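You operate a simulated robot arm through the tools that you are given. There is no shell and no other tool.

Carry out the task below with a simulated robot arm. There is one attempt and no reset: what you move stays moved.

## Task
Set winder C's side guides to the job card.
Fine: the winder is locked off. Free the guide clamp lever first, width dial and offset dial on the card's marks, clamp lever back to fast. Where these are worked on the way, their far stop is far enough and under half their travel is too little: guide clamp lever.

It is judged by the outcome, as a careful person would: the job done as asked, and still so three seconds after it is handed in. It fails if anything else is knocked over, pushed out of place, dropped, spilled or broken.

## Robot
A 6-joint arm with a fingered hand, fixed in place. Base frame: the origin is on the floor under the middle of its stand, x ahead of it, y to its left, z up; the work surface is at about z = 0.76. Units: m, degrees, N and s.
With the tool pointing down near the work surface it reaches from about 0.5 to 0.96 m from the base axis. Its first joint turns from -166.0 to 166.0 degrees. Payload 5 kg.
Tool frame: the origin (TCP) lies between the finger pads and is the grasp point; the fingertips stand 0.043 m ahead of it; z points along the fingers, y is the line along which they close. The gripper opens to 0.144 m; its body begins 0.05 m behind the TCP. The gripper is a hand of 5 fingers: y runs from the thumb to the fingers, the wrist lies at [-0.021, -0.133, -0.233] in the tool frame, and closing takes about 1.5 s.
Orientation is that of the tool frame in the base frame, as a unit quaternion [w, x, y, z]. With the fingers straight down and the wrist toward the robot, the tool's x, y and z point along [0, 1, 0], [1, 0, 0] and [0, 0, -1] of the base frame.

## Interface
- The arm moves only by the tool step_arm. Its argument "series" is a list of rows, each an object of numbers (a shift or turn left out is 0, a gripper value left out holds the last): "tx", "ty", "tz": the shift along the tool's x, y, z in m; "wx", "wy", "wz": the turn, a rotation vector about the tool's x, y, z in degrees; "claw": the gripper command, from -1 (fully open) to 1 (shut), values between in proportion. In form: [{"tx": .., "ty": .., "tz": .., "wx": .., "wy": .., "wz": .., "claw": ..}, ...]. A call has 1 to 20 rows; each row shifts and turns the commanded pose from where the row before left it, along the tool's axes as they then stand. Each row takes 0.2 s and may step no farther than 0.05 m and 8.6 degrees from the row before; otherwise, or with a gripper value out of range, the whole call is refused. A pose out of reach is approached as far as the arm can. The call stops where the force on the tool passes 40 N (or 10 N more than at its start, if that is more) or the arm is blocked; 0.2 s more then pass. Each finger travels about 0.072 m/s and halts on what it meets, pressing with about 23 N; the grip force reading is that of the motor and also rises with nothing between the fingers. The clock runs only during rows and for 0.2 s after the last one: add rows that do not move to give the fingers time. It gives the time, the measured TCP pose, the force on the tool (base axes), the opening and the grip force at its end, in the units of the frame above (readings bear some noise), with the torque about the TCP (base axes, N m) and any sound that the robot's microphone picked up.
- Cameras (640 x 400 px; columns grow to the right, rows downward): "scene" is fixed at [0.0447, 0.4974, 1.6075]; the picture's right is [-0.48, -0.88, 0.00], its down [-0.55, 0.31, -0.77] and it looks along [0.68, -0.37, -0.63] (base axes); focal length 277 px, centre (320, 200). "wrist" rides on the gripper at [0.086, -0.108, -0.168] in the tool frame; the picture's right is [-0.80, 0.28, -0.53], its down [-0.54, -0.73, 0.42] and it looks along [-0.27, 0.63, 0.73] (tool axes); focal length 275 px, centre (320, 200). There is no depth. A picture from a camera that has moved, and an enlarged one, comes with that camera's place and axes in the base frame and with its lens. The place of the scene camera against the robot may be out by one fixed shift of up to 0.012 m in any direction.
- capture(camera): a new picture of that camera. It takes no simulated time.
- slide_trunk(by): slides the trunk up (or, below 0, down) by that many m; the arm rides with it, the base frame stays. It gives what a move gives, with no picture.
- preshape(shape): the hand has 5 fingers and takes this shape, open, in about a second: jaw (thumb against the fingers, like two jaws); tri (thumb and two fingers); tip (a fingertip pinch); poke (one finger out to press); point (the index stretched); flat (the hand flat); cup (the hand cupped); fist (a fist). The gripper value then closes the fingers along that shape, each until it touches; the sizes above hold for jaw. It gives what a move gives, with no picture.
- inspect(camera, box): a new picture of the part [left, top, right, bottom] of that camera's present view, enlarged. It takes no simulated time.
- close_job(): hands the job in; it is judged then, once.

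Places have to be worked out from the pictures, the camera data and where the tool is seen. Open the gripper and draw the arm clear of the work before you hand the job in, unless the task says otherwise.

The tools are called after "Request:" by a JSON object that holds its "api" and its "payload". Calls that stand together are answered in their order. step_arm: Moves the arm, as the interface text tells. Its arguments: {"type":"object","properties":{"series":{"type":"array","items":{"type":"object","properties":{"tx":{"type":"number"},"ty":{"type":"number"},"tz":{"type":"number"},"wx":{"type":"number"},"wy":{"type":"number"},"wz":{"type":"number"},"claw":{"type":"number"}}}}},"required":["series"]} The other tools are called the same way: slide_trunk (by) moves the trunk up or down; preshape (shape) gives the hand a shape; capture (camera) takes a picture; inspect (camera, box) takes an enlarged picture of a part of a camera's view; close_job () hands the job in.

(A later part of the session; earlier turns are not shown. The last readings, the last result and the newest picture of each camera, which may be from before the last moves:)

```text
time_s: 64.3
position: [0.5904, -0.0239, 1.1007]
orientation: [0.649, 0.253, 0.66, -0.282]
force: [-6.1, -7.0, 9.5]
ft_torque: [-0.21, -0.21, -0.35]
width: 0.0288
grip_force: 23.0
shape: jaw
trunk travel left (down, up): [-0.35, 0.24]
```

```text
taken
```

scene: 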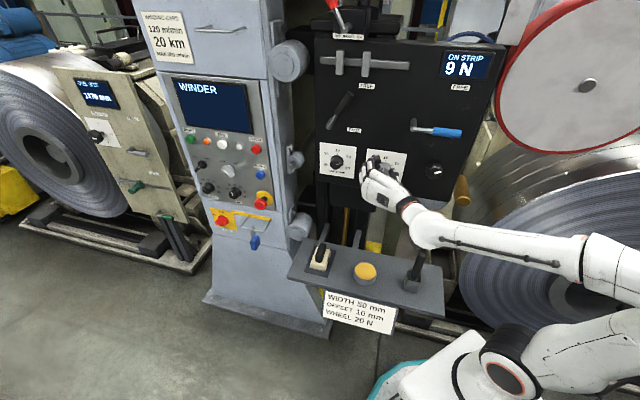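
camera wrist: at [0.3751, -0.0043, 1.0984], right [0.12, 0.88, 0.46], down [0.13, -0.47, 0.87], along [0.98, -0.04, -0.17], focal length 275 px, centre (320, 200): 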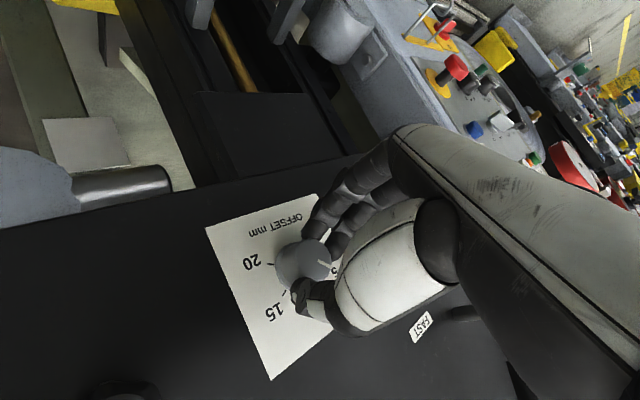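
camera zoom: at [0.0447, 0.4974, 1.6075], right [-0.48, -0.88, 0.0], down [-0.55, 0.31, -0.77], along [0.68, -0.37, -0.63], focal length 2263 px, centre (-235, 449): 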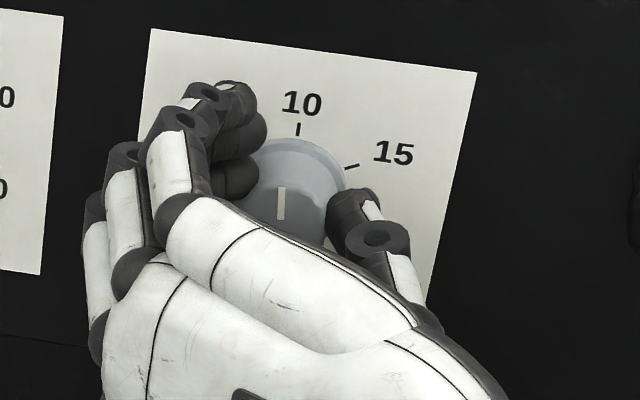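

The pointer is nearly at the top. I zoom in further to measure how many degrees remain.

Request:
{"api": "inspect", "payload": {"camera": "scene", "box": [374, 155, 406, 175]}}

```text
16.00 times, centred on (390, 165) of scene
camera zoom: at [0.0447, 0.4974, 1.6075], right [-0.48, -0.88, 0.0], down [-0.55, 0.31, -0.77], along [0.68, -0.37, -0.63], focal length 4436 px, centre (-800, 760)
```

zoom: 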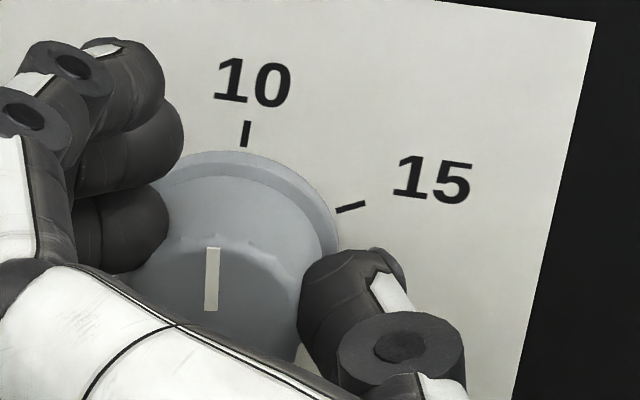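

The pointer leans about 6° short of the 10 mark. I turn 6° more.

Request:
{"api": "step_arm", "payload": {"series": [{"wz": 3}, {"wz": 3}, {}]}}

Request:
{"api": "inspect", "payload": {"camera": "scene", "box": [374, 155, 406, 175]}}

```text
time_s: 65.1
position: [0.5894, -0.0234, 1.1006]
orientation: [0.662, 0.288, 0.646, -0.248]
force: [-2.4, -9.2, 9.5]
ft_torque: [-0.22, -0.2, -0.26]
width: 0.0281
grip_force: 23.0
shape: jaw
trunk travel left (down, up): [-0.35, 0.24]
```

```text
16.00 times, centred on (390, 165) of scene
camera zoom: at [0.0447, 0.4974, 1.6075], right [-0.48, -0.88, 0.0], down [-0.55, 0.31, -0.77], along [0.68, -0.37, -0.63], focal length 4436 px, centre (-800, 760)
```

zoom: 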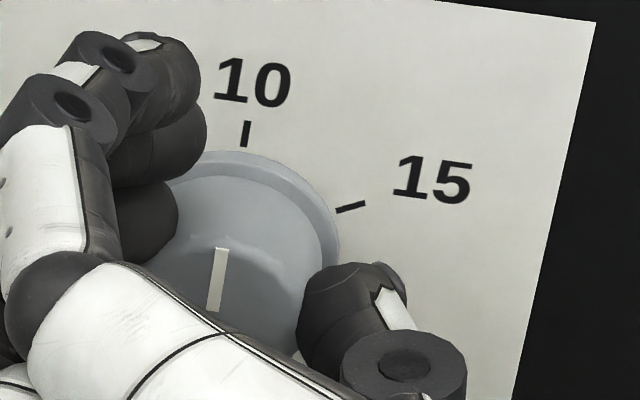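

Only 1–2° remain. I add 1.5°, then release and back off to check it unobstructed.

Request:
{"api": "step_arm", "payload": {"series": [{"wz": 1.5}, {}, {"claw": 0.5}, {"claw": 0.2}, {"claw": -0.15}, {}, {}, {"tz": -0.02}, {"tz": -0.03}, {"tz": -0.03}, {"tz": -0.02}, {}]}}

Request:
{"api": "inspect", "payload": {"camera": "scene", "box": [368, 150, 400, 180]}}

Request:
{"api": "inspect", "payload": {"camera": "scene", "box": [320, 145, 352, 175]}}

Request:
{"api": "capture", "payload": {"camera": "scene"}}

Request:
{"api": "capture", "payload": {"camera": "wrist"}}

```text
time_s: 67.7
position: [0.5283, 0.0518, 1.1069]
orientation: [0.663, 0.296, 0.644, -0.241]
force: [-0.1, 0.1, 0.9]
ft_torque: [-0.01, 0.0, 0.01]
width: 0.0824
grip_force: 0.1
shape: jaw
out of reach, approached as far as the arm can: row 10, 11
trunk travel left (down, up): [-0.35, 0.24]
```

```text
13.33 times, centred on (384, 165) of scene
camera zoom: at [0.0447, 0.4974, 1.6075], right [-0.48, -0.88, 0.0], down [-0.55, 0.31, -0.77], along [0.68, -0.37, -0.63], focal length 3697 px, centre (-533, 667)
```

zoom: 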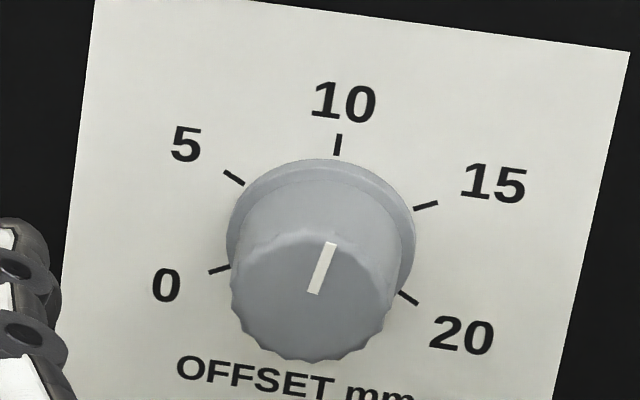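

```text
13.33 times, centred on (336, 160) of scene
camera zoom: at [0.0447, 0.4974, 1.6075], right [-0.48, -0.88, 0.0], down [-0.55, 0.31, -0.77], along [0.68, -0.37, -0.63], focal length 3697 px, centre (107, 733)
```

zoom: 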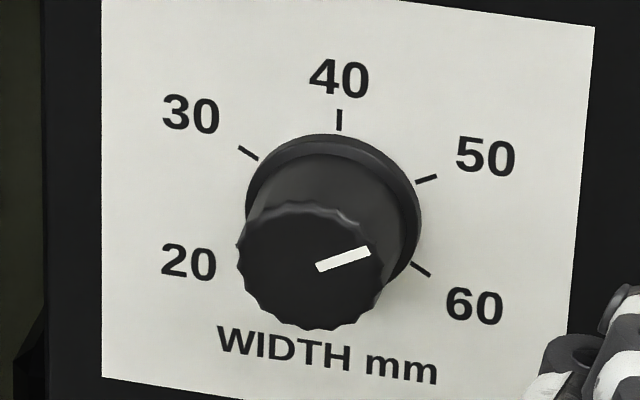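

```text
taken
```

scene: 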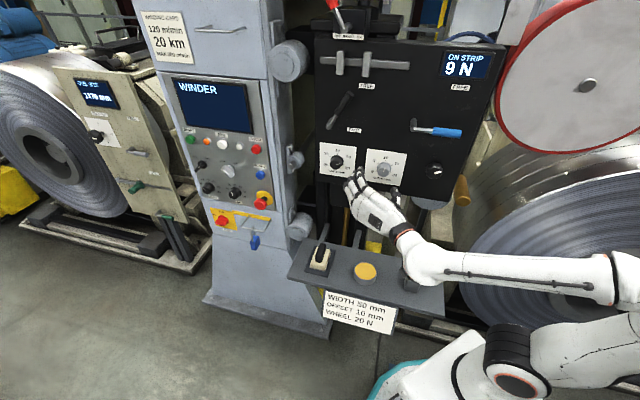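

```text
taken
camera wrist: at [0.3395, 0.0995, 1.0129], right [-0.23, 0.53, 0.82], down [-0.24, -0.84, 0.48], along [0.94, -0.09, 0.32], focal length 275 px, centre (320, 200)
```

wrist: 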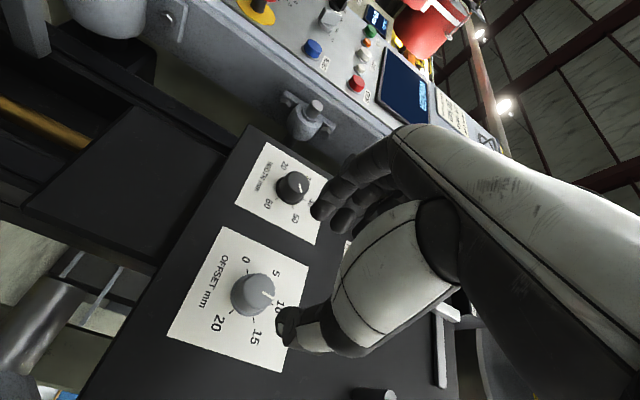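

WIDTH is right on 50, but OFFSET slipped about +6° past 10 as the fingers let go under side load. I'll regrip and correct it. First I move slightly forward, where the arm has reach, and roll back to a more comfortable wrist angle.

Request:
{"api": "step_arm", "payload": {"series": [{"tz": 0.02}, {"tz": 0.02}, {"wz": -8}, {"wz": -8}, {"wz": -8}, {"wz": -8}, {"wz": -8}, {"wz": -8}, {"wz": -8}, {"wz": -8}, {"wz": -8}, {"wz": -8}, {}]}}

Request:
{"api": "capture", "payload": {"camera": "wrist"}}

```text
time_s: 70.5
position: [0.5582, 0.0243, 1.1068]
orientation: [0.355, -0.187, 0.682, -0.611]
force: [0.7, 0.0, 0.0]
ft_torque: [-0.03, -0.03, -0.02]
width: 0.0823
grip_force: 0.1
shape: jaw
trunk travel left (down, up): [-0.35, 0.24]
```

```text
taken
camera wrist: at [0.3611, 0.062, 1.1898], right [0.21, 0.97, -0.07], down [0.54, -0.06, 0.84], along [0.81, -0.22, -0.54], focal length 275 px, centre (320, 200)
```

wrist: 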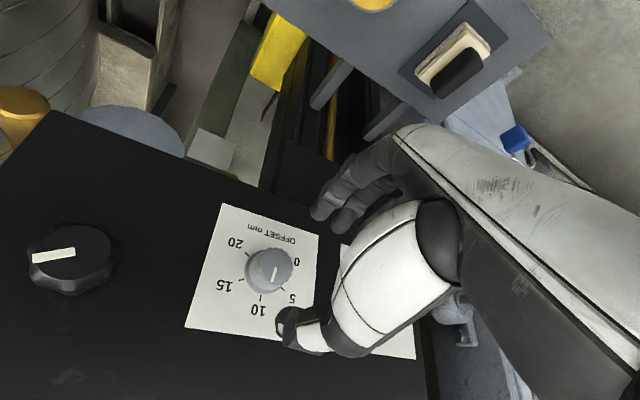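

I zoom to re-measure the OFFSET dial's centre and pointer from this view.

Request:
{"api": "inspect", "payload": {"camera": "wrist", "box": [180, 200, 340, 340]}}

```text
2.86 times, centred on (260, 270) of wrist
camera zoom: at [0.3611, 0.062, 1.1898], right [0.21, 0.97, -0.07], down [0.54, -0.06, 0.84], along [0.81, -0.22, -0.54], focal length 786 px, centre (491, 0)
```

zoom: 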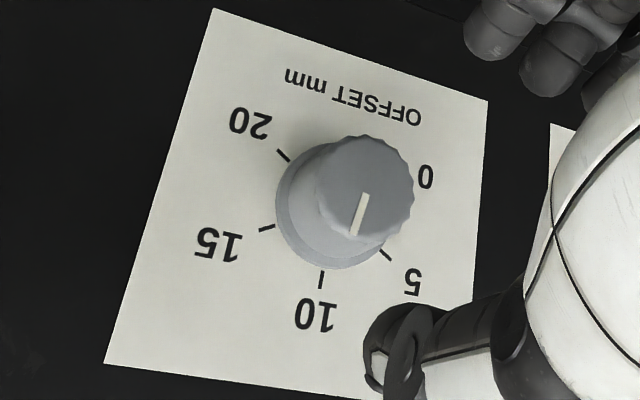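

The dial centre is confirmed again, and the pointer is about 6° past the 10 mark. I move in on the knob once more, centring carefully.

Request:
{"api": "step_arm", "payload": {"series": [{"tx": 0.007, "ty": 0.0015}, {"tx": 0.007, "ty": 0.0015}, {"tz": 0.015}, {"tz": 0.015}, {}]}}

```text
time_s: 71.7
position: [0.5693, -0.0072, 1.0989]
orientation: [0.355, -0.186, 0.682, -0.611]
force: [-0.1, -0.6, -0.9]
ft_torque: [-0.01, -0.03, -0.01]
width: 0.0824
grip_force: 0.1
shape: jaw
trunk travel left (down, up): [-0.35, 0.24]
```

I'm now 2.9 cm short of the grip depth and within 2 mm of the axis; trim and finish the approach, then close.

Request:
{"api": "step_arm", "payload": {"series": [{"tx": -0.0019, "ty": -0.001, "tz": 0.01}, {"tz": 0.01}, {"tz": 0.008}, {}]}}

Request:
{"api": "step_arm", "payload": {"series": [{"claw": 0.1}, {"claw": 0.25}, {"claw": 0.4}, {"claw": 0.5}, {"claw": 0.6}, {"claw": 0.7}, {}, {}]}}

Request:
{"api": "capture", "payload": {"camera": "wrist"}}

```text
time_s: 72.7
position: [0.5896, -0.0267, 1.1004]
orientation: [0.356, -0.187, 0.682, -0.611]
force: [-0.2, -0.4, 0.1]
ft_torque: [0.01, 0.03, -0.01]
width: 0.0825
grip_force: 0.1
shape: jaw
trunk travel left (down, up): [-0.35, 0.24]
```

```text
time_s: 74.5
position: [0.5898, -0.0258, 1.1003]
orientation: [0.356, -0.187, 0.682, -0.611]
force: [0.9, -1.4, 3.6]
ft_torque: [-0.07, -0.08, 0.0]
width: 0.0299
grip_force: 22.7
shape: jaw
trunk travel left (down, up): [-0.35, 0.24]
```

```text
taken
camera wrist: at [0.3936, 0.0121, 1.1839], right [0.21, 0.97, -0.07], down [0.54, -0.06, 0.84], along [0.82, -0.21, -0.54], focal length 275 px, centre (320, 200)
```

wrist: 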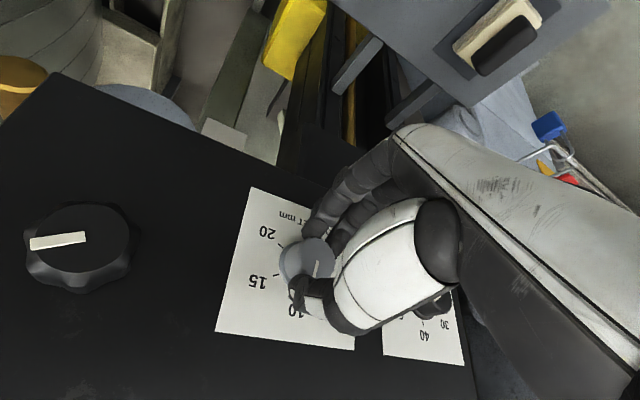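

A clean grip with only ~4 N side load. I turn back 6.3° counter-clockwise and zoom in on the pointer.

Request:
{"api": "inspect", "payload": {"camera": "wrist", "box": [260, 220, 360, 300]}}

Request:
{"api": "step_arm", "payload": {"series": [{"wz": -3.2}, {"wz": -3.1}, {}, {}]}}

Request:
{"api": "inspect", "payload": {"camera": "wrist", "box": [260, 220, 360, 300]}}

Request:
{"api": "inspect", "payload": {"camera": "scene", "box": [368, 150, 400, 180]}}

```text
5.00 times, centred on (310, 260) of wrist
camera zoom: at [0.3936, 0.0121, 1.1839], right [0.21, 0.97, -0.07], down [0.54, -0.06, 0.84], along [0.82, -0.21, -0.54], focal length 1376 px, centre (370, -100)
```

zoom: 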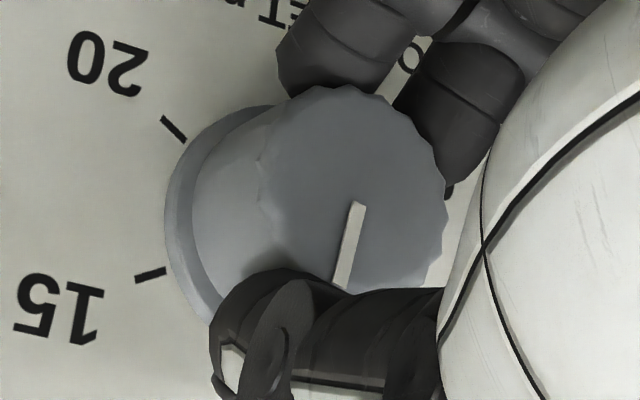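

```text
time_s: 75.5
position: [0.5897, -0.0256, 1.1009]
orientation: [0.321, -0.223, 0.671, -0.63]
force: [3.8, -2.3, 4.3]
ft_torque: [-0.12, -0.07, 0.05]
width: 0.0302
grip_force: 22.8
shape: jaw
trunk travel left (down, up): [-0.35, 0.24]
```

```text
5.00 times, centred on (310, 260) of wrist
camera zoom: at [0.4004, 0.0191, 1.1958], right [0.2, 0.97, -0.16], down [0.6, 0.01, 0.8], along [0.77, -0.26, -0.58], focal length 1376 px, centre (370, -100)
```

zoom: 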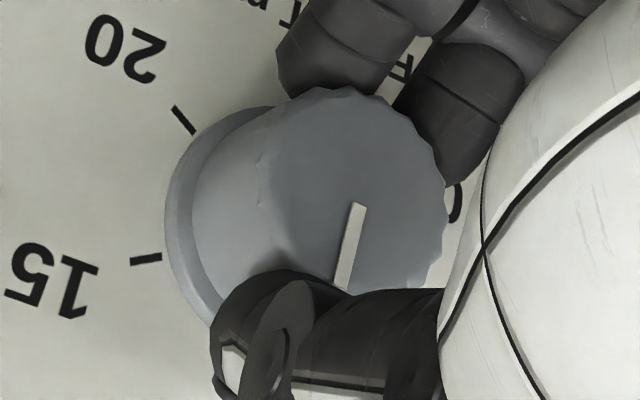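

```text
13.33 times, centred on (384, 165) of scene
camera zoom: at [0.0447, 0.4974, 1.6075], right [-0.48, -0.88, 0.0], down [-0.55, 0.31, -0.77], along [0.68, -0.37, -0.63], focal length 3697 px, centre (-533, 667)
```

zoom: 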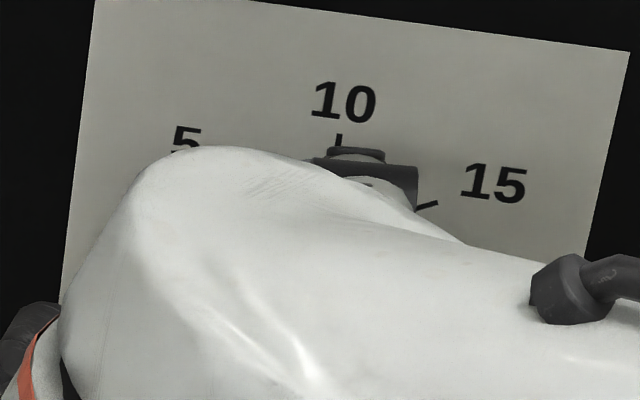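

By full projection the pointer is now at about 0–1°, on the 10 mark, and the side load is small. I release slowly and back off to verify.

Request:
{"api": "step_arm", "payload": {"series": [{"claw": 0.6}, {"claw": 0.5}, {"claw": 0.4}, {"claw": 0.25}, {"claw": 0.1}, {"claw": -0.15}, {}, {}, {"tz": -0.015}, {"tz": -0.025}, {"tz": -0.03}, {}]}}

Request:
{"api": "inspect", "payload": {"camera": "wrist", "box": [190, 200, 350, 300]}}

Request:
{"api": "capture", "payload": {"camera": "scene"}}

```text
time_s: 78.1
position: [0.5407, 0.0231, 1.1018]
orientation: [0.321, -0.223, 0.671, -0.63]
force: [0.7, 0.2, 0.6]
ft_torque: [0.02, -0.02, 0.0]
width: 0.0825
grip_force: 0.2
shape: jaw
trunk travel left (down, up): [-0.35, 0.24]
```

```text
4.00 times, centred on (270, 250) of wrist
camera zoom: at [0.3508, 0.0699, 1.1959], right [0.2, 0.97, -0.16], down [0.6, 0.01, 0.8], along [0.77, -0.26, -0.58], focal length 1101 px, centre (520, 0)
```

zoom: 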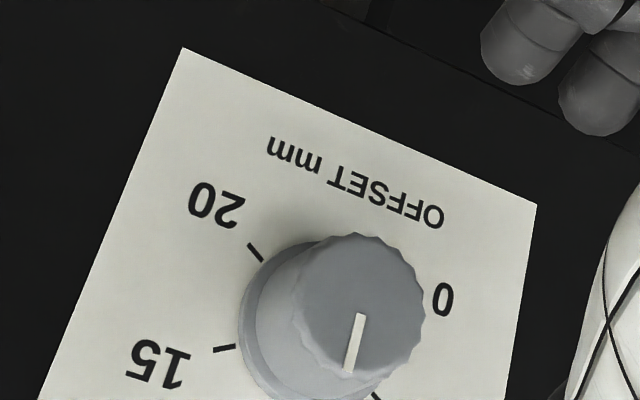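

```text
taken
```

scene: 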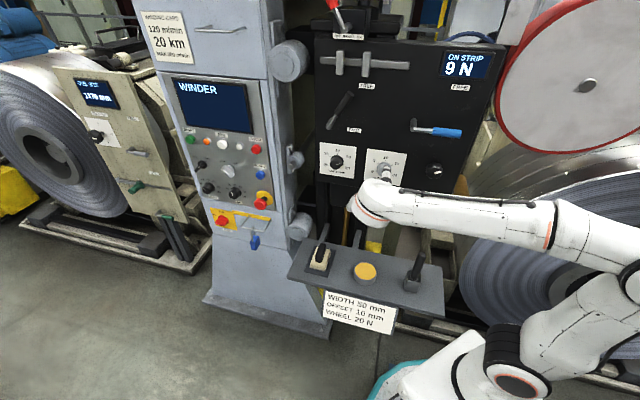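

The OFFSET pointer stayed put on release. I'll now back off and move up and left to stand in front of the raised lever, which also uncovers the dials for the scene camera.

Request:
{"api": "step_arm", "payload": {"series": [{"tz": -0.025}, {"tz": -0.02}, {"tx": -0.025, "ty": -0.032}, {"tx": -0.025, "ty": -0.032}, {"tx": -0.025, "ty": -0.032}, {"tx": -0.025, "ty": -0.032}, {"tx": -0.025, "ty": -0.032}, {"tx": -0.025, "ty": -0.032}, {}]}}

Request:
{"api": "capture", "payload": {"camera": "scene"}}

Request:
{"api": "inspect", "payload": {"camera": "scene", "box": [368, 150, 400, 180]}}

Request:
{"api": "capture", "payload": {"camera": "wrist"}}

```text
time_s: 80.1
position: [0.594, 0.1455, 1.3118]
orientation: [0.32, -0.223, 0.671, -0.63]
force: [-0.4, -0.3, -0.2]
ft_torque: [0.01, -0.03, -0.02]
width: 0.0825
grip_force: 0.1
shape: jaw
trunk travel left (down, up): [-0.35, 0.24]
```

```text
taken
```

scene: 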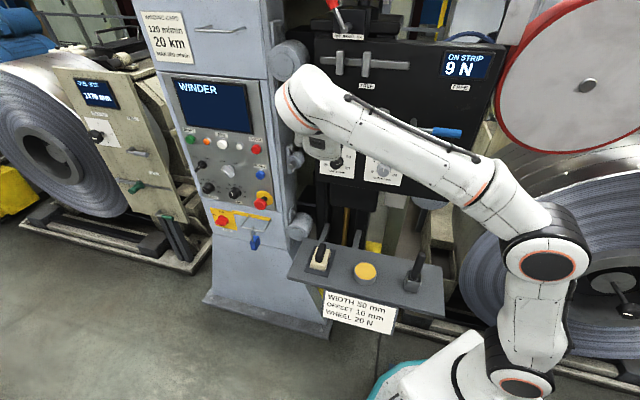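

```text
13.33 times, centred on (384, 165) of scene
camera zoom: at [0.0447, 0.4974, 1.6075], right [-0.48, -0.88, 0.0], down [-0.55, 0.31, -0.77], along [0.68, -0.37, -0.63], focal length 3697 px, centre (-533, 667)
```

zoom: 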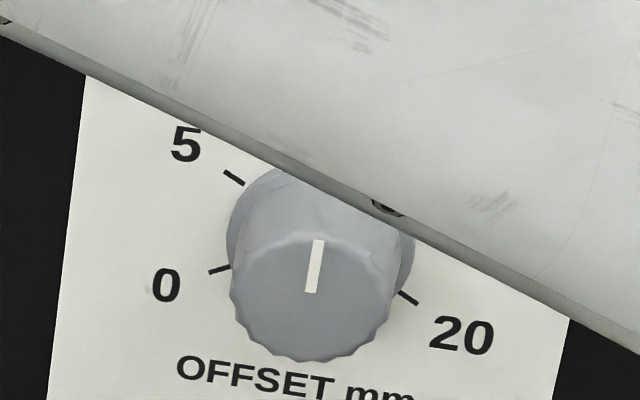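

```text
taken
camera wrist: at [0.404, 0.1913, 1.4076], right [0.2, 0.97, -0.16], down [0.6, 0.01, 0.8], along [0.77, -0.26, -0.58], focal length 275 px, centre (320, 200)
```

wrist: 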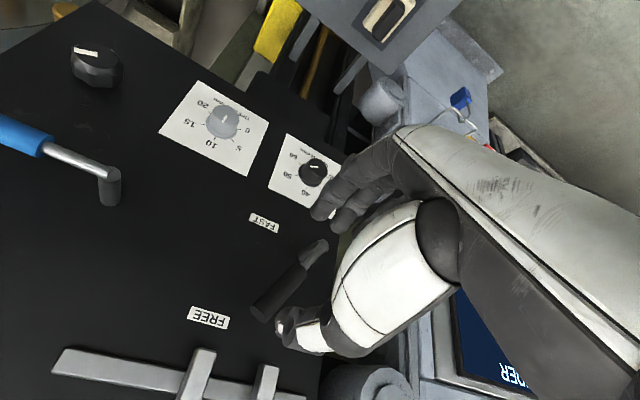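

OFFSET is on the 10 mark (within about 2°), and the lever tip is where I expected, near (0.677, 0.062, 1.345). To bring the lever down I'll cage the handle with the thumb above-left of it. I roll the hand toward −225° so the jaw lines up with the raised handle, and narrow the opening to 7 cm.

Request:
{"api": "step_arm", "payload": {"series": [{"wz": -8, "claw": 0.0}, {"wz": -8}, {"wz": -8}, {"wz": -8}, {"wz": -8}, {"wz": -8}, {"wz": -6}, {}]}}

Request:
{"api": "capture", "payload": {"camera": "scene"}}

Request:
{"api": "capture", "payload": {"camera": "wrist"}}

```text
time_s: 81.9
position: [0.5736, 0.0813, 1.1776]
orientation: [-0.004, 0.502, -0.495, 0.709]
force: [0.9, -0.1, -1.0]
ft_torque: [-0.02, 0.0, -0.02]
width: 0.0723
grip_force: 0.2
shape: jaw
out of reach, approached as far as the arm can: row 4, 5, 6, 7
trunk travel left (down, up): [-0.35, 0.24]
```

```text
taken
```

scene: 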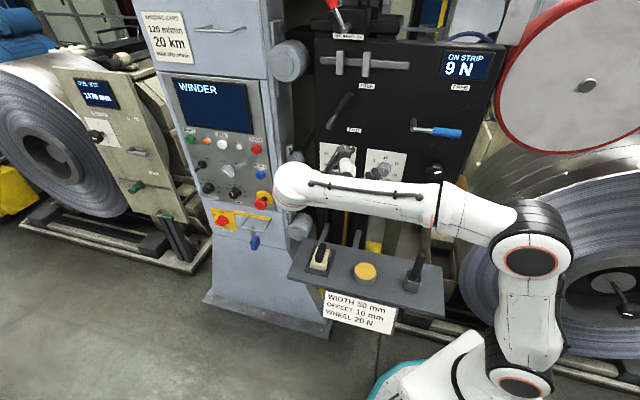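

```text
taken
camera wrist: at [0.4645, 0.2102, 1.3145], right [-0.13, 0.63, -0.77], down [0.93, 0.35, 0.13], along [0.35, -0.7, -0.63], focal length 275 px, centre (320, 200)
```

wrist: 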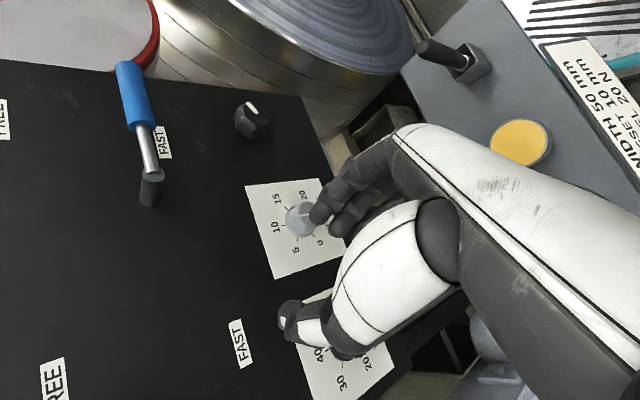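

Rolling that far is beyond reach at this height (the hand sank in front of the panel, touching nothing). I'll use the opposite arrangement instead, fingers above-left and thumb below-right, at roll −60° to 0°, which I know is reachable. First I roll back.

Request:
{"api": "step_arm", "payload": {"series": [{"wz": 8}, {"wz": 8}, {"wz": 8}, {"wz": 8}, {"wz": 8}, {"wz": 8}, {"wz": 8}, {}]}}

```text
time_s: 83.7
position: [0.5722, 0.0809, 1.1769]
orientation: [0.332, -0.211, 0.675, -0.624]
force: [-0.2, -0.2, 0.3]
ft_torque: [0.01, 0.0, 0.04]
width: 0.0725
grip_force: 0.0
shape: jaw
trunk travel left (down, up): [-0.35, 0.24]
```

The commanded pose was reset where the hand actually stood, so that's safe. I move left and up to stand about 10 cm in front of the lever, then roll to about −62°.

Request:
{"api": "step_arm", "payload": {"series": [{"tx": -0.0277, "ty": -0.0254}, {"tx": -0.0277, "ty": -0.0254}, {"tx": -0.0277, "ty": -0.0254}, {"tx": -0.0277, "ty": -0.0254}, {"wz": 8}, {"wz": 8}, {"wz": 8}, {"wz": 8}, {"wz": 8}, {"wz": 8}, {}]}}

Request:
{"api": "step_arm", "payload": {"series": [{"wz": 8}, {"wz": 8}, {"wz": 8}, {"wz": 8}, {"wz": 8}, {"wz": 8}, {"wz": 8}, {}]}}

Request:
{"api": "capture", "payload": {"camera": "scene"}}

Request:
{"api": "capture", "payload": {"camera": "wrist"}}

```text
time_s: 86.1
position: [0.6342, 0.1438, 1.2974]
orientation: [0.557, 0.081, 0.702, -0.436]
force: [-0.5, 0.6, 0.0]
ft_torque: [0.01, -0.02, -0.02]
width: 0.0723
grip_force: 0.0
shape: jaw
trunk travel left (down, up): [-0.35, 0.24]
```

```text
time_s: 87.9
position: [0.6368, 0.1466, 1.2972]
orientation: [0.697, 0.401, 0.582, -0.122]
force: [0.9, 0.1, -0.1]
ft_torque: [0.01, -0.02, -0.03]
width: 0.0724
grip_force: 0.1
shape: jaw
trunk travel left (down, up): [-0.35, 0.24]
```

```text
taken
```

scene: 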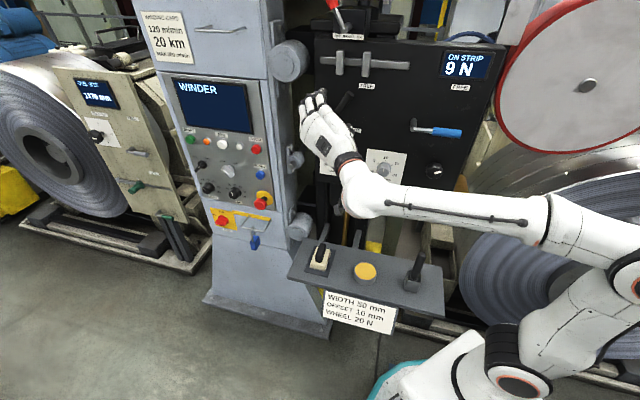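

```text
taken
camera wrist: at [0.4737, 0.2195, 1.1741], right [-0.43, 0.32, 0.84], down [-0.32, -0.93, 0.19], along [0.84, -0.19, 0.5], focal length 275 px, centre (320, 200)
```

wrist: 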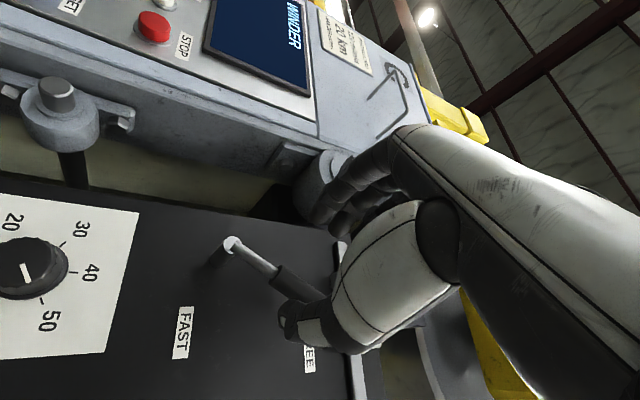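

The jaw now straddles the raised handle (fingers upper-left, thumb lower-right). I pitch the tool 6° down for reach margin, shift 1 cm along the handle and advance the first 4 cm.

Request:
{"api": "step_arm", "payload": {"series": [{"wx": 2.5, "wy": 5.45, "tx": -0.005}, {"tx": -0.005, "tz": 0.005}, {"tz": 0.015}, {"tz": 0.02}, {}]}}

Request:
{"api": "capture", "payload": {"camera": "wrist"}}

Request:
{"api": "inspect", "payload": {"camera": "scene", "box": [280, 40, 440, 140]}}

```text
time_s: 89.1
position: [0.6629, 0.1125, 1.3038]
orientation: [0.659, 0.422, 0.612, -0.117]
force: [0.3, 0.4, -0.2]
ft_torque: [-0.01, 0.04, 0.02]
width: 0.0724
grip_force: 0.1
shape: jaw
trunk travel left (down, up): [-0.35, 0.24]
```

```text
taken
camera wrist: at [0.4913, 0.1942, 1.1994], right [-0.37, 0.26, 0.89], down [-0.31, -0.94, 0.15], along [0.88, -0.22, 0.42], focal length 275 px, centre (320, 200)
```

wrist: 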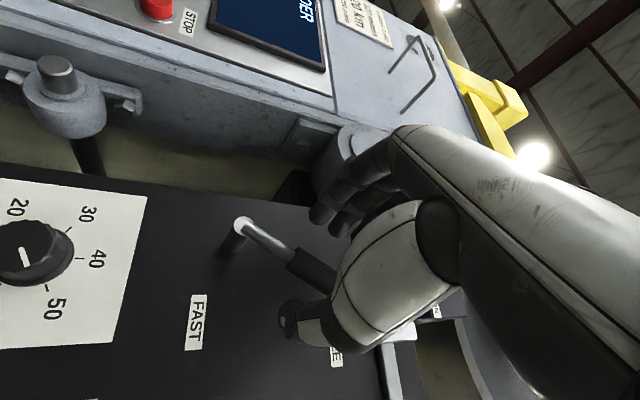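

```text
4.00 times, centred on (360, 90) of scene
camera zoom: at [0.0447, 0.4974, 1.6075], right [-0.48, -0.88, 0.0], down [-0.55, 0.31, -0.77], along [0.68, -0.37, -0.63], focal length 1109 px, centre (160, 640)
```

zoom: 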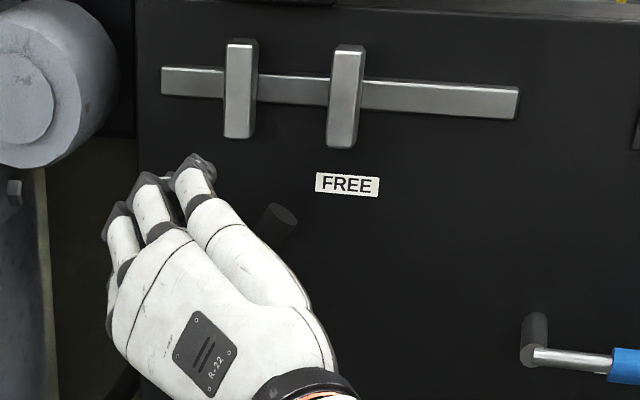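

Well aligned: the handle lies between thumb and fingers, and the fingers sit below the left guide plate. I advance the last 3 cm.

Request:
{"api": "step_arm", "payload": {"series": [{"tz": 0.01}, {"tz": 0.01}, {"tz": 0.01}, {}]}}

Request:
{"api": "capture", "payload": {"camera": "wrist"}}

Request:
{"api": "inspect", "payload": {"camera": "scene", "box": [280, 40, 440, 140]}}

```text
time_s: 90.1
position: [0.6825, 0.0933, 1.2991]
orientation: [0.66, 0.422, 0.611, -0.117]
force: [-1.1, 0.0, 0.6]
ft_torque: [-0.02, -0.01, 0.02]
width: 0.0723
grip_force: 0.1
shape: jaw
trunk travel left (down, up): [-0.35, 0.24]
```

```text
taken
camera wrist: at [0.512, 0.1745, 1.1948], right [-0.37, 0.26, 0.89], down [-0.31, -0.94, 0.15], along [0.88, -0.22, 0.42], focal length 275 px, centre (320, 200)
```

wrist: 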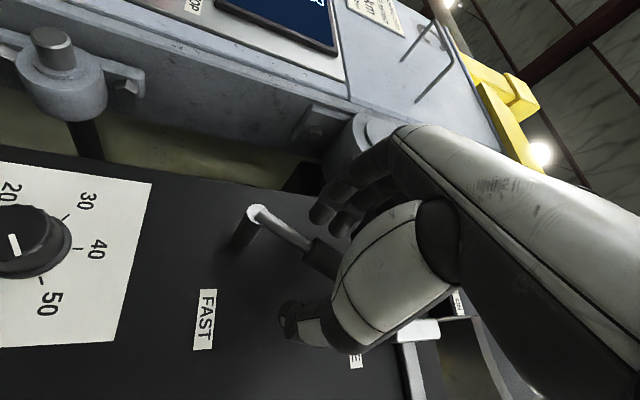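

```text
4.00 times, centred on (360, 90) of scene
camera zoom: at [0.0447, 0.4974, 1.6075], right [-0.48, -0.88, 0.0], down [-0.55, 0.31, -0.77], along [0.68, -0.37, -0.63], focal length 1109 px, centre (160, 640)
```

zoom: 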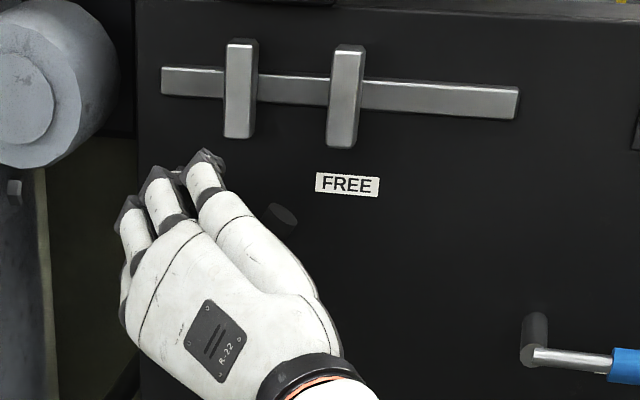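

The handle is caged with no contact yet. I close the jaw a little and begin swinging the lever down: each step turns the hand clockwise about the lever's pivot.

Request:
{"api": "step_arm", "payload": {"series": [{"claw": 0.2}, {"claw": 0.3}, {}, {"ty": -0.007, "tx": 0.0003, "wz": 5}, {"ty": -0.007, "tx": 0.0003, "wz": 5}, {"ty": -0.007, "tx": 0.0003, "wz": 5}, {"ty": -0.007, "tx": 0.0003, "wz": 5}, {}]}}

Request:
{"api": "capture", "payload": {"camera": "wrist"}}

Request:
{"api": "inspect", "payload": {"camera": "scene", "box": [280, 40, 440, 140]}}

```text
time_s: 91.9
position: [0.667, 0.0766, 1.2824]
orientation: [0.669, 0.522, 0.53, 0.001]
force: [0.3, 0.6, 0.2]
ft_torque: [-0.03, 0.05, 0.0]
width: 0.0507
grip_force: 0.0
shape: jaw
trunk travel left (down, up): [-0.35, 0.24]
```

```text
taken
camera wrist: at [0.5272, 0.193, 1.1648], right [-0.57, 0.06, 0.82], down [-0.34, -0.93, -0.17], along [0.75, -0.37, 0.55], focal length 275 px, centre (320, 200)
```

wrist: 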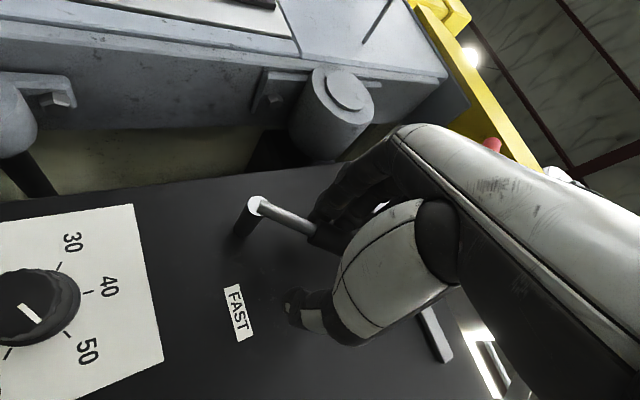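

```text
4.00 times, centred on (360, 90) of scene
camera zoom: at [0.0447, 0.4974, 1.6075], right [-0.48, -0.88, 0.0], down [-0.55, 0.31, -0.77], along [0.68, -0.37, -0.63], focal length 1109 px, centre (160, 640)
```

zoom: 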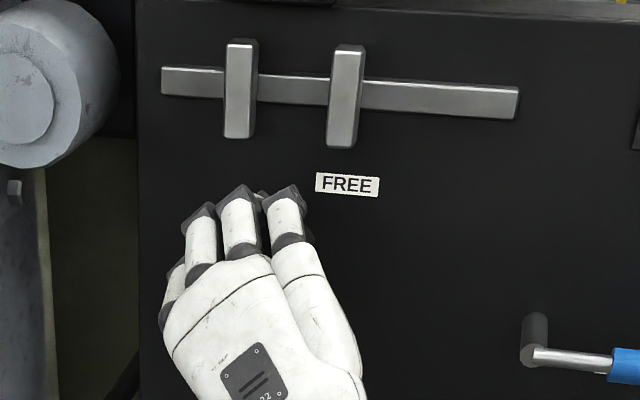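

The lever is following (about 48° now) with almost no force. I continue down in the same way.

Request:
{"api": "step_arm", "payload": {"series": [{"ty": -0.007, "tx": 0.0003, "wz": 5}, {"ty": -0.007, "tx": 0.0003, "wz": 5}, {"ty": -0.007, "tx": 0.0003, "wz": 5}, {"ty": -0.007, "tx": 0.0003, "wz": 5}, {}]}}

Request:
{"api": "capture", "payload": {"camera": "wrist"}}

Request:
{"api": "inspect", "payload": {"camera": "scene", "box": [280, 60, 440, 160]}}

```text
time_s: 93.1
position: [0.6521, 0.0689, 1.2614]
orientation: [0.659, 0.606, 0.43, 0.116]
force: [0.5, -0.3, 0.0]
ft_torque: [0.02, 0.04, 0.0]
width: 0.0507
grip_force: 0.0
shape: jaw
trunk travel left (down, up): [-0.35, 0.24]
```

```text
taken
camera wrist: at [0.5469, 0.2171, 1.1453], right [-0.75, -0.1, 0.65], down [-0.29, -0.83, -0.47], along [0.59, -0.54, 0.6], focal length 275 px, centre (320, 200)
```

wrist: 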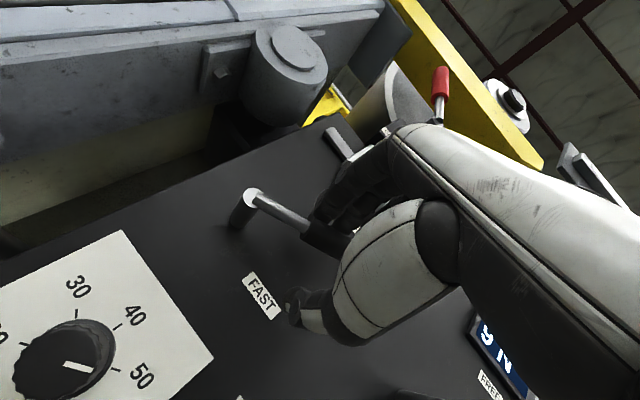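

```text
4.00 times, centred on (360, 110) of scene
camera zoom: at [0.0447, 0.4974, 1.6075], right [-0.48, -0.88, 0.0], down [-0.55, 0.31, -0.77], along [0.68, -0.37, -0.63], focal length 1109 px, centre (160, 560)
```

zoom: 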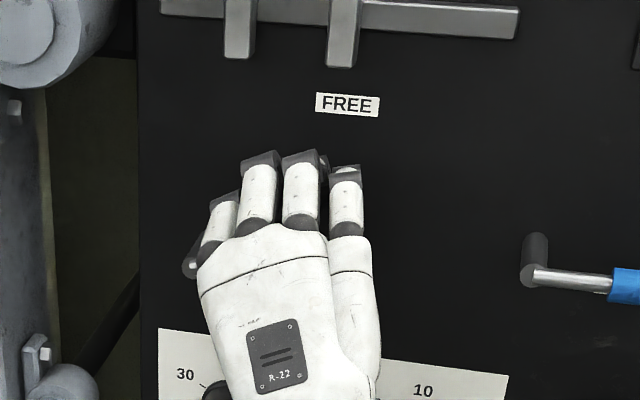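

The lever is at about 27° and still following without load. Continuing toward horizontal, a few steps at a time.

Request:
{"api": "step_arm", "payload": {"series": [{"ty": -0.007, "tx": 0.0003, "wz": 4}, {"ty": -0.007, "tx": 0.0003, "wz": 4}, {"ty": -0.007, "tx": 0.0003, "wz": 3}, {}]}}

Request:
{"api": "capture", "payload": {"camera": "wrist"}}

```text
time_s: 94.1
position: [0.6473, 0.0656, 1.2403]
orientation: [0.645, 0.644, 0.37, 0.178]
force: [0.4, -0.3, 0.8]
ft_torque: [0.01, -0.01, -0.02]
width: 0.0504
grip_force: 0.1
shape: jaw
trunk travel left (down, up): [-0.35, 0.24]
```

```text
taken
camera wrist: at [0.5595, 0.2328, 1.1329], right [-0.83, -0.16, 0.53], down [-0.24, -0.76, -0.61], along [0.5, -0.63, 0.59], focal length 275 px, centre (320, 200)
```

wrist: 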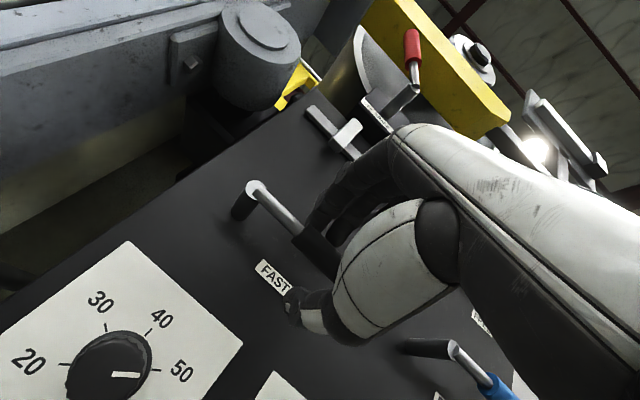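

The lever now looks nearly horizontal. I push a little further down, without turning the hand, to feel for the FAST stop.

Request:
{"api": "step_arm", "payload": {"series": [{"ty": -0.005}, {"ty": -0.005}, {}]}}

Request:
{"api": "capture", "payload": {"camera": "wrist"}}

Request:
{"api": "inspect", "payload": {"camera": "scene", "box": [280, 70, 440, 170]}}

```text
time_s: 94.9
position: [0.645, 0.0633, 1.2311]
orientation: [0.645, 0.644, 0.371, 0.179]
force: [-0.5, -0.3, 1.0]
ft_torque: [-0.07, -0.07, 0.03]
width: 0.0512
grip_force: 0.2
shape: jaw
trunk travel left (down, up): [-0.35, 0.24]
```

```text
taken
camera wrist: at [0.5568, 0.2304, 1.1231], right [-0.83, -0.16, 0.53], down [-0.24, -0.76, -0.61], along [0.5, -0.63, 0.59], focal length 275 px, centre (320, 200)
```

wrist: 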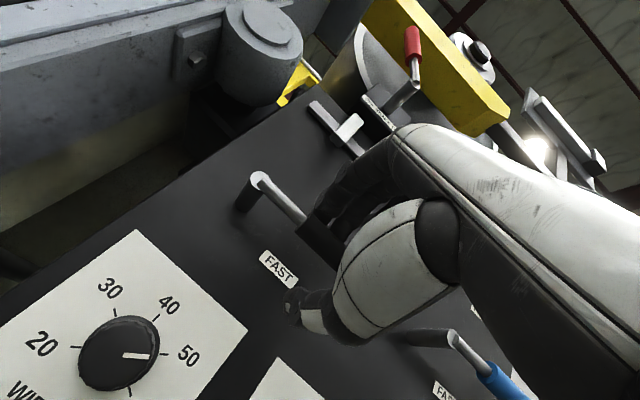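

```text
4.00 times, centred on (360, 120) of scene
camera zoom: at [0.0447, 0.4974, 1.6075], right [-0.48, -0.88, 0.0], down [-0.55, 0.31, -0.77], along [0.68, -0.37, -0.63], focal length 1109 px, centre (160, 520)
```

zoom: 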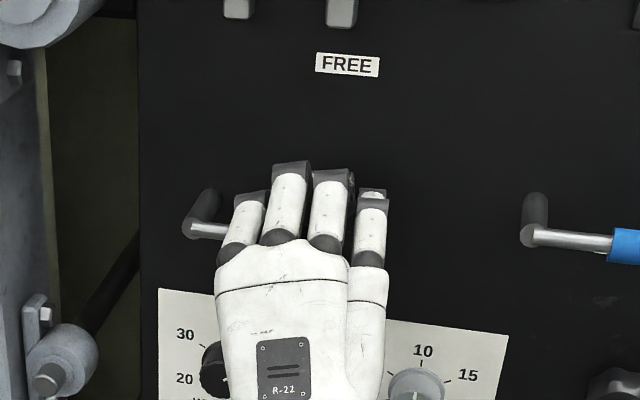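

In the scene view the rod looks parallel to the blue lever's FAST position, but there's no stop force yet. I press a bit further to confirm.

Request:
{"api": "step_arm", "payload": {"series": [{"ty": -0.004}, {"ty": -0.004}, {"ty": -0.004}, {}]}}

Request:
{"api": "capture", "payload": {"camera": "wrist"}}

```text
time_s: 95.9
position: [0.6412, 0.0618, 1.2218]
orientation: [0.645, 0.644, 0.371, 0.18]
force: [4.5, 1.6, 13.1]
ft_torque: [-0.22, -0.21, 0.12]
width: 0.0559
grip_force: 0.1
shape: jaw
trunk travel left (down, up): [-0.35, 0.24]
```

```text
taken
camera wrist: at [0.5531, 0.2295, 1.1137], right [-0.84, -0.16, 0.53], down [-0.24, -0.76, -0.61], along [0.5, -0.63, 0.59], focal length 275 px, centre (320, 200)
```

wrist: 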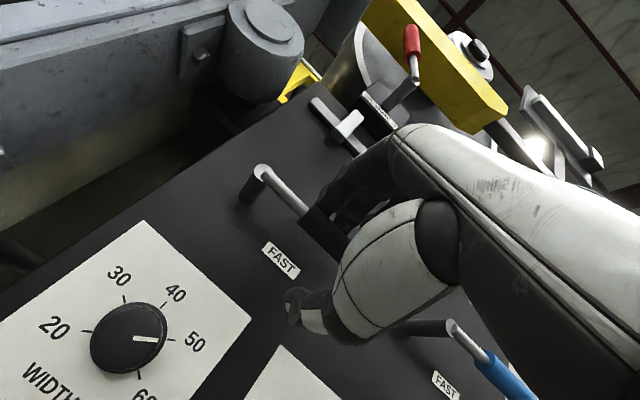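

A 13 N reaction has built up while the lever stays put, and it moved freely under 2 N before, so it is at its FAST stop. One more small press, then I relieve, open and withdraw straight back.

Request:
{"api": "step_arm", "payload": {"series": [{"ty": -0.003}, {}, {"ty": 0.006}, {"ty": 0.007, "claw": 0.1}, {"ty": 0.002, "claw": 0.0}, {}, {}]}}

Request:
{"api": "step_arm", "payload": {"series": [{"tz": -0.01}, {"tz": -0.015}, {"tz": -0.02}, {"tz": -0.025}, {"tz": -0.025}, {}]}}

Request:
{"api": "capture", "payload": {"camera": "wrist"}}

Request:
{"api": "capture", "payload": {"camera": "scene"}}

```text
time_s: 97.5
position: [0.6431, 0.0638, 1.2316]
orientation: [0.645, 0.644, 0.371, 0.179]
force: [0.6, -0.9, 0.0]
ft_torque: [0.0, 0.01, 0.02]
width: 0.0715
grip_force: 0.1
shape: jaw
trunk travel left (down, up): [-0.35, 0.24]
```

```text
time_s: 98.9
position: [0.5759, 0.129, 1.24]
orientation: [0.645, 0.645, 0.37, 0.178]
force: [0.5, 0.8, 0.3]
ft_torque: [-0.02, -0.03, 0.01]
width: 0.0714
grip_force: 0.1
shape: jaw
trunk travel left (down, up): [-0.35, 0.24]
```

```text
taken
camera wrist: at [0.4888, 0.2956, 1.1331], right [-0.83, -0.16, 0.53], down [-0.24, -0.76, -0.61], along [0.5, -0.63, 0.59], focal length 275 px, centre (320, 200)
```

wrist: 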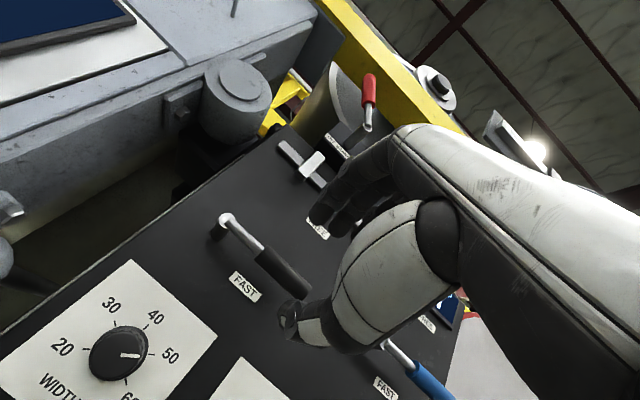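

```text
taken
```

scene: 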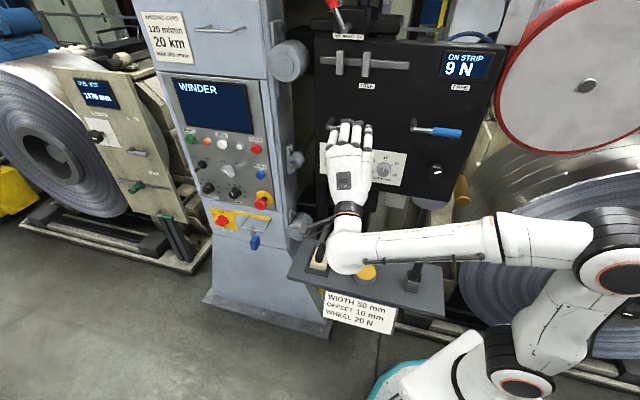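

The lever stays down in line with FAST. I move the hand out of the scene camera's line of sight, to the lower left standoff I used before, so I can check everything.

Request:
{"api": "step_arm", "payload": {"series": [{"tx": 0.02, "tz": -0.005}, {"tx": 0.02}, {"wz": -8}, {"wz": -8}, {"wz": -8}, {"wz": -8}, {"wz": -8}, {"wz": -8}, {"wz": -8}, {"wz": -8}, {"wz": -8}, {}]}}

Request:
{"api": "capture", "payload": {"camera": "scene"}}

```text
time_s: 101.5
position: [0.6005, 0.1615, 1.2325]
orientation: [0.627, 0.302, 0.679, -0.235]
force: [-0.6, 0.8, -0.8]
ft_torque: [0.03, -0.01, -0.03]
width: 0.0717
grip_force: 0.0
shape: jaw
trunk travel left (down, up): [-0.35, 0.24]
```

```text
taken
```

scene: 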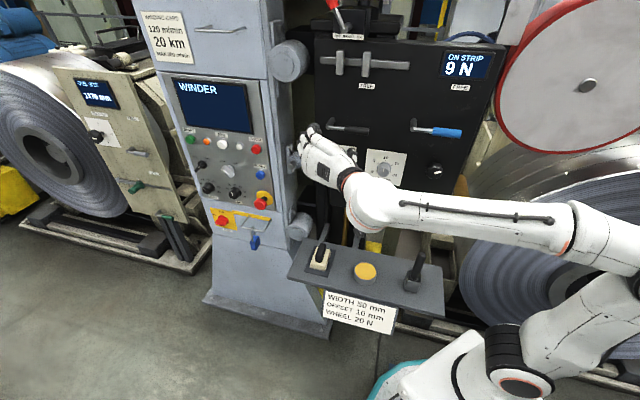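

The lever lies level again. I lower the hand 14 cm so the dials are uncovered too.

Request:
{"api": "step_arm", "payload": {"series": [{"tx": 0.035, "ty": 0.005}, {"tx": 0.035, "ty": 0.005}, {"tx": 0.035, "ty": 0.005}, {"tx": 0.035, "ty": 0.005}, {}]}}

Request:
{"api": "inspect", "payload": {"camera": "scene", "box": [310, 110, 410, 193]}}

Request:
{"api": "inspect", "payload": {"camera": "scene", "box": [368, 150, 400, 180]}}

Request:
{"api": "inspect", "payload": {"camera": "scene", "box": [320, 145, 352, 175]}}

Request:
{"api": "inspect", "payload": {"camera": "scene", "box": [300, 40, 480, 150]}}

Request:
{"api": "capture", "payload": {"camera": "wrist"}}

```text
time_s: 102.7
position: [0.6088, 0.1905, 1.0943]
orientation: [0.627, 0.304, 0.678, -0.234]
force: [0.0, 0.2, -1.0]
ft_torque: [-0.02, 0.0, -0.01]
width: 0.0716
grip_force: 0.1
shape: jaw
trunk travel left (down, up): [-0.35, 0.24]
```

```text
4.82 times, centred on (360, 152) of scene
camera zoom: at [0.0447, 0.4974, 1.6075], right [-0.48, -0.88, 0.0], down [-0.55, 0.31, -0.77], along [0.68, -0.37, -0.63], focal length 1336 px, centre (127, 434)
```

zoom: 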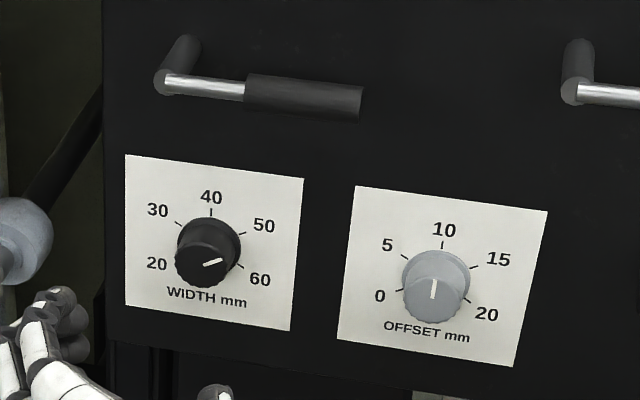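

```text
13.33 times, centred on (384, 165) of scene
camera zoom: at [0.0447, 0.4974, 1.6075], right [-0.48, -0.88, 0.0], down [-0.55, 0.31, -0.77], along [0.68, -0.37, -0.63], focal length 3697 px, centre (-533, 667)
```

zoom: 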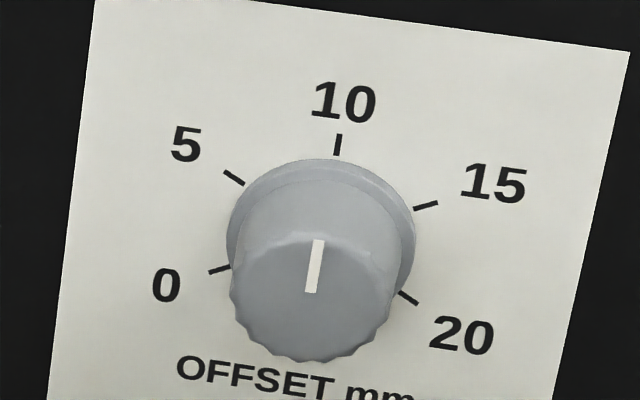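

```text
13.33 times, centred on (336, 160) of scene
camera zoom: at [0.0447, 0.4974, 1.6075], right [-0.48, -0.88, 0.0], down [-0.55, 0.31, -0.77], along [0.68, -0.37, -0.63], focal length 3697 px, centre (107, 733)
```

zoom: 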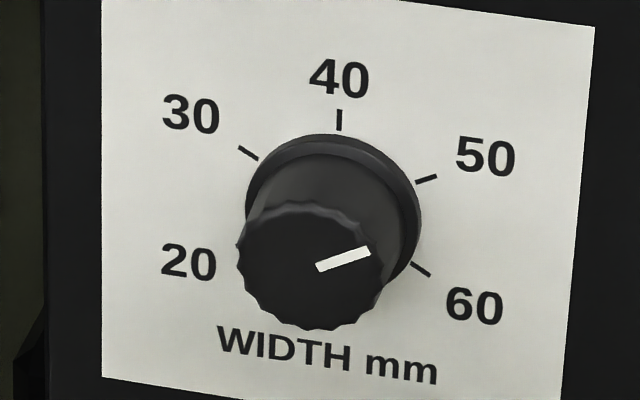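

```text
3.56 times, centred on (390, 95) of scene
camera zoom: at [0.0447, 0.4974, 1.6075], right [-0.48, -0.88, 0.0], down [-0.55, 0.31, -0.77], along [0.68, -0.37, -0.63], focal length 986 px, centre (71, 573)
```

zoom: 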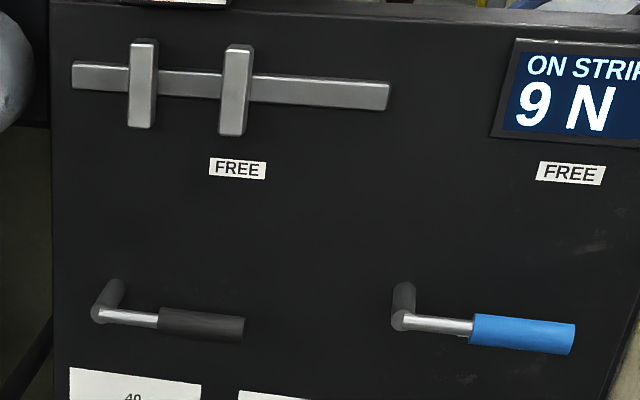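

```text
taken
camera wrist: at [0.4121, 0.2409, 1.0201], right [-0.15, 0.48, 0.86], down [-0.2, -0.87, 0.45], along [0.97, -0.1, 0.23], focal length 275 px, centre (320, 200)
```

wrist: 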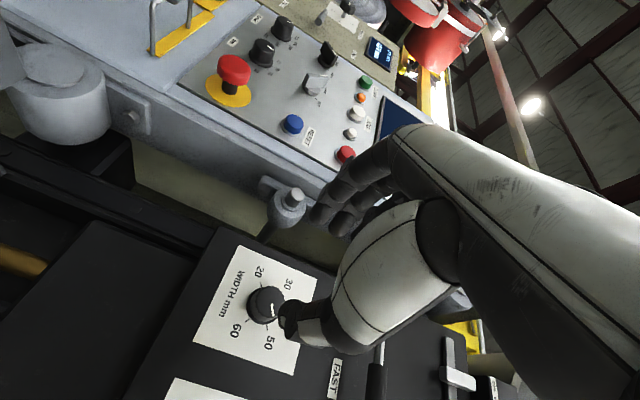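

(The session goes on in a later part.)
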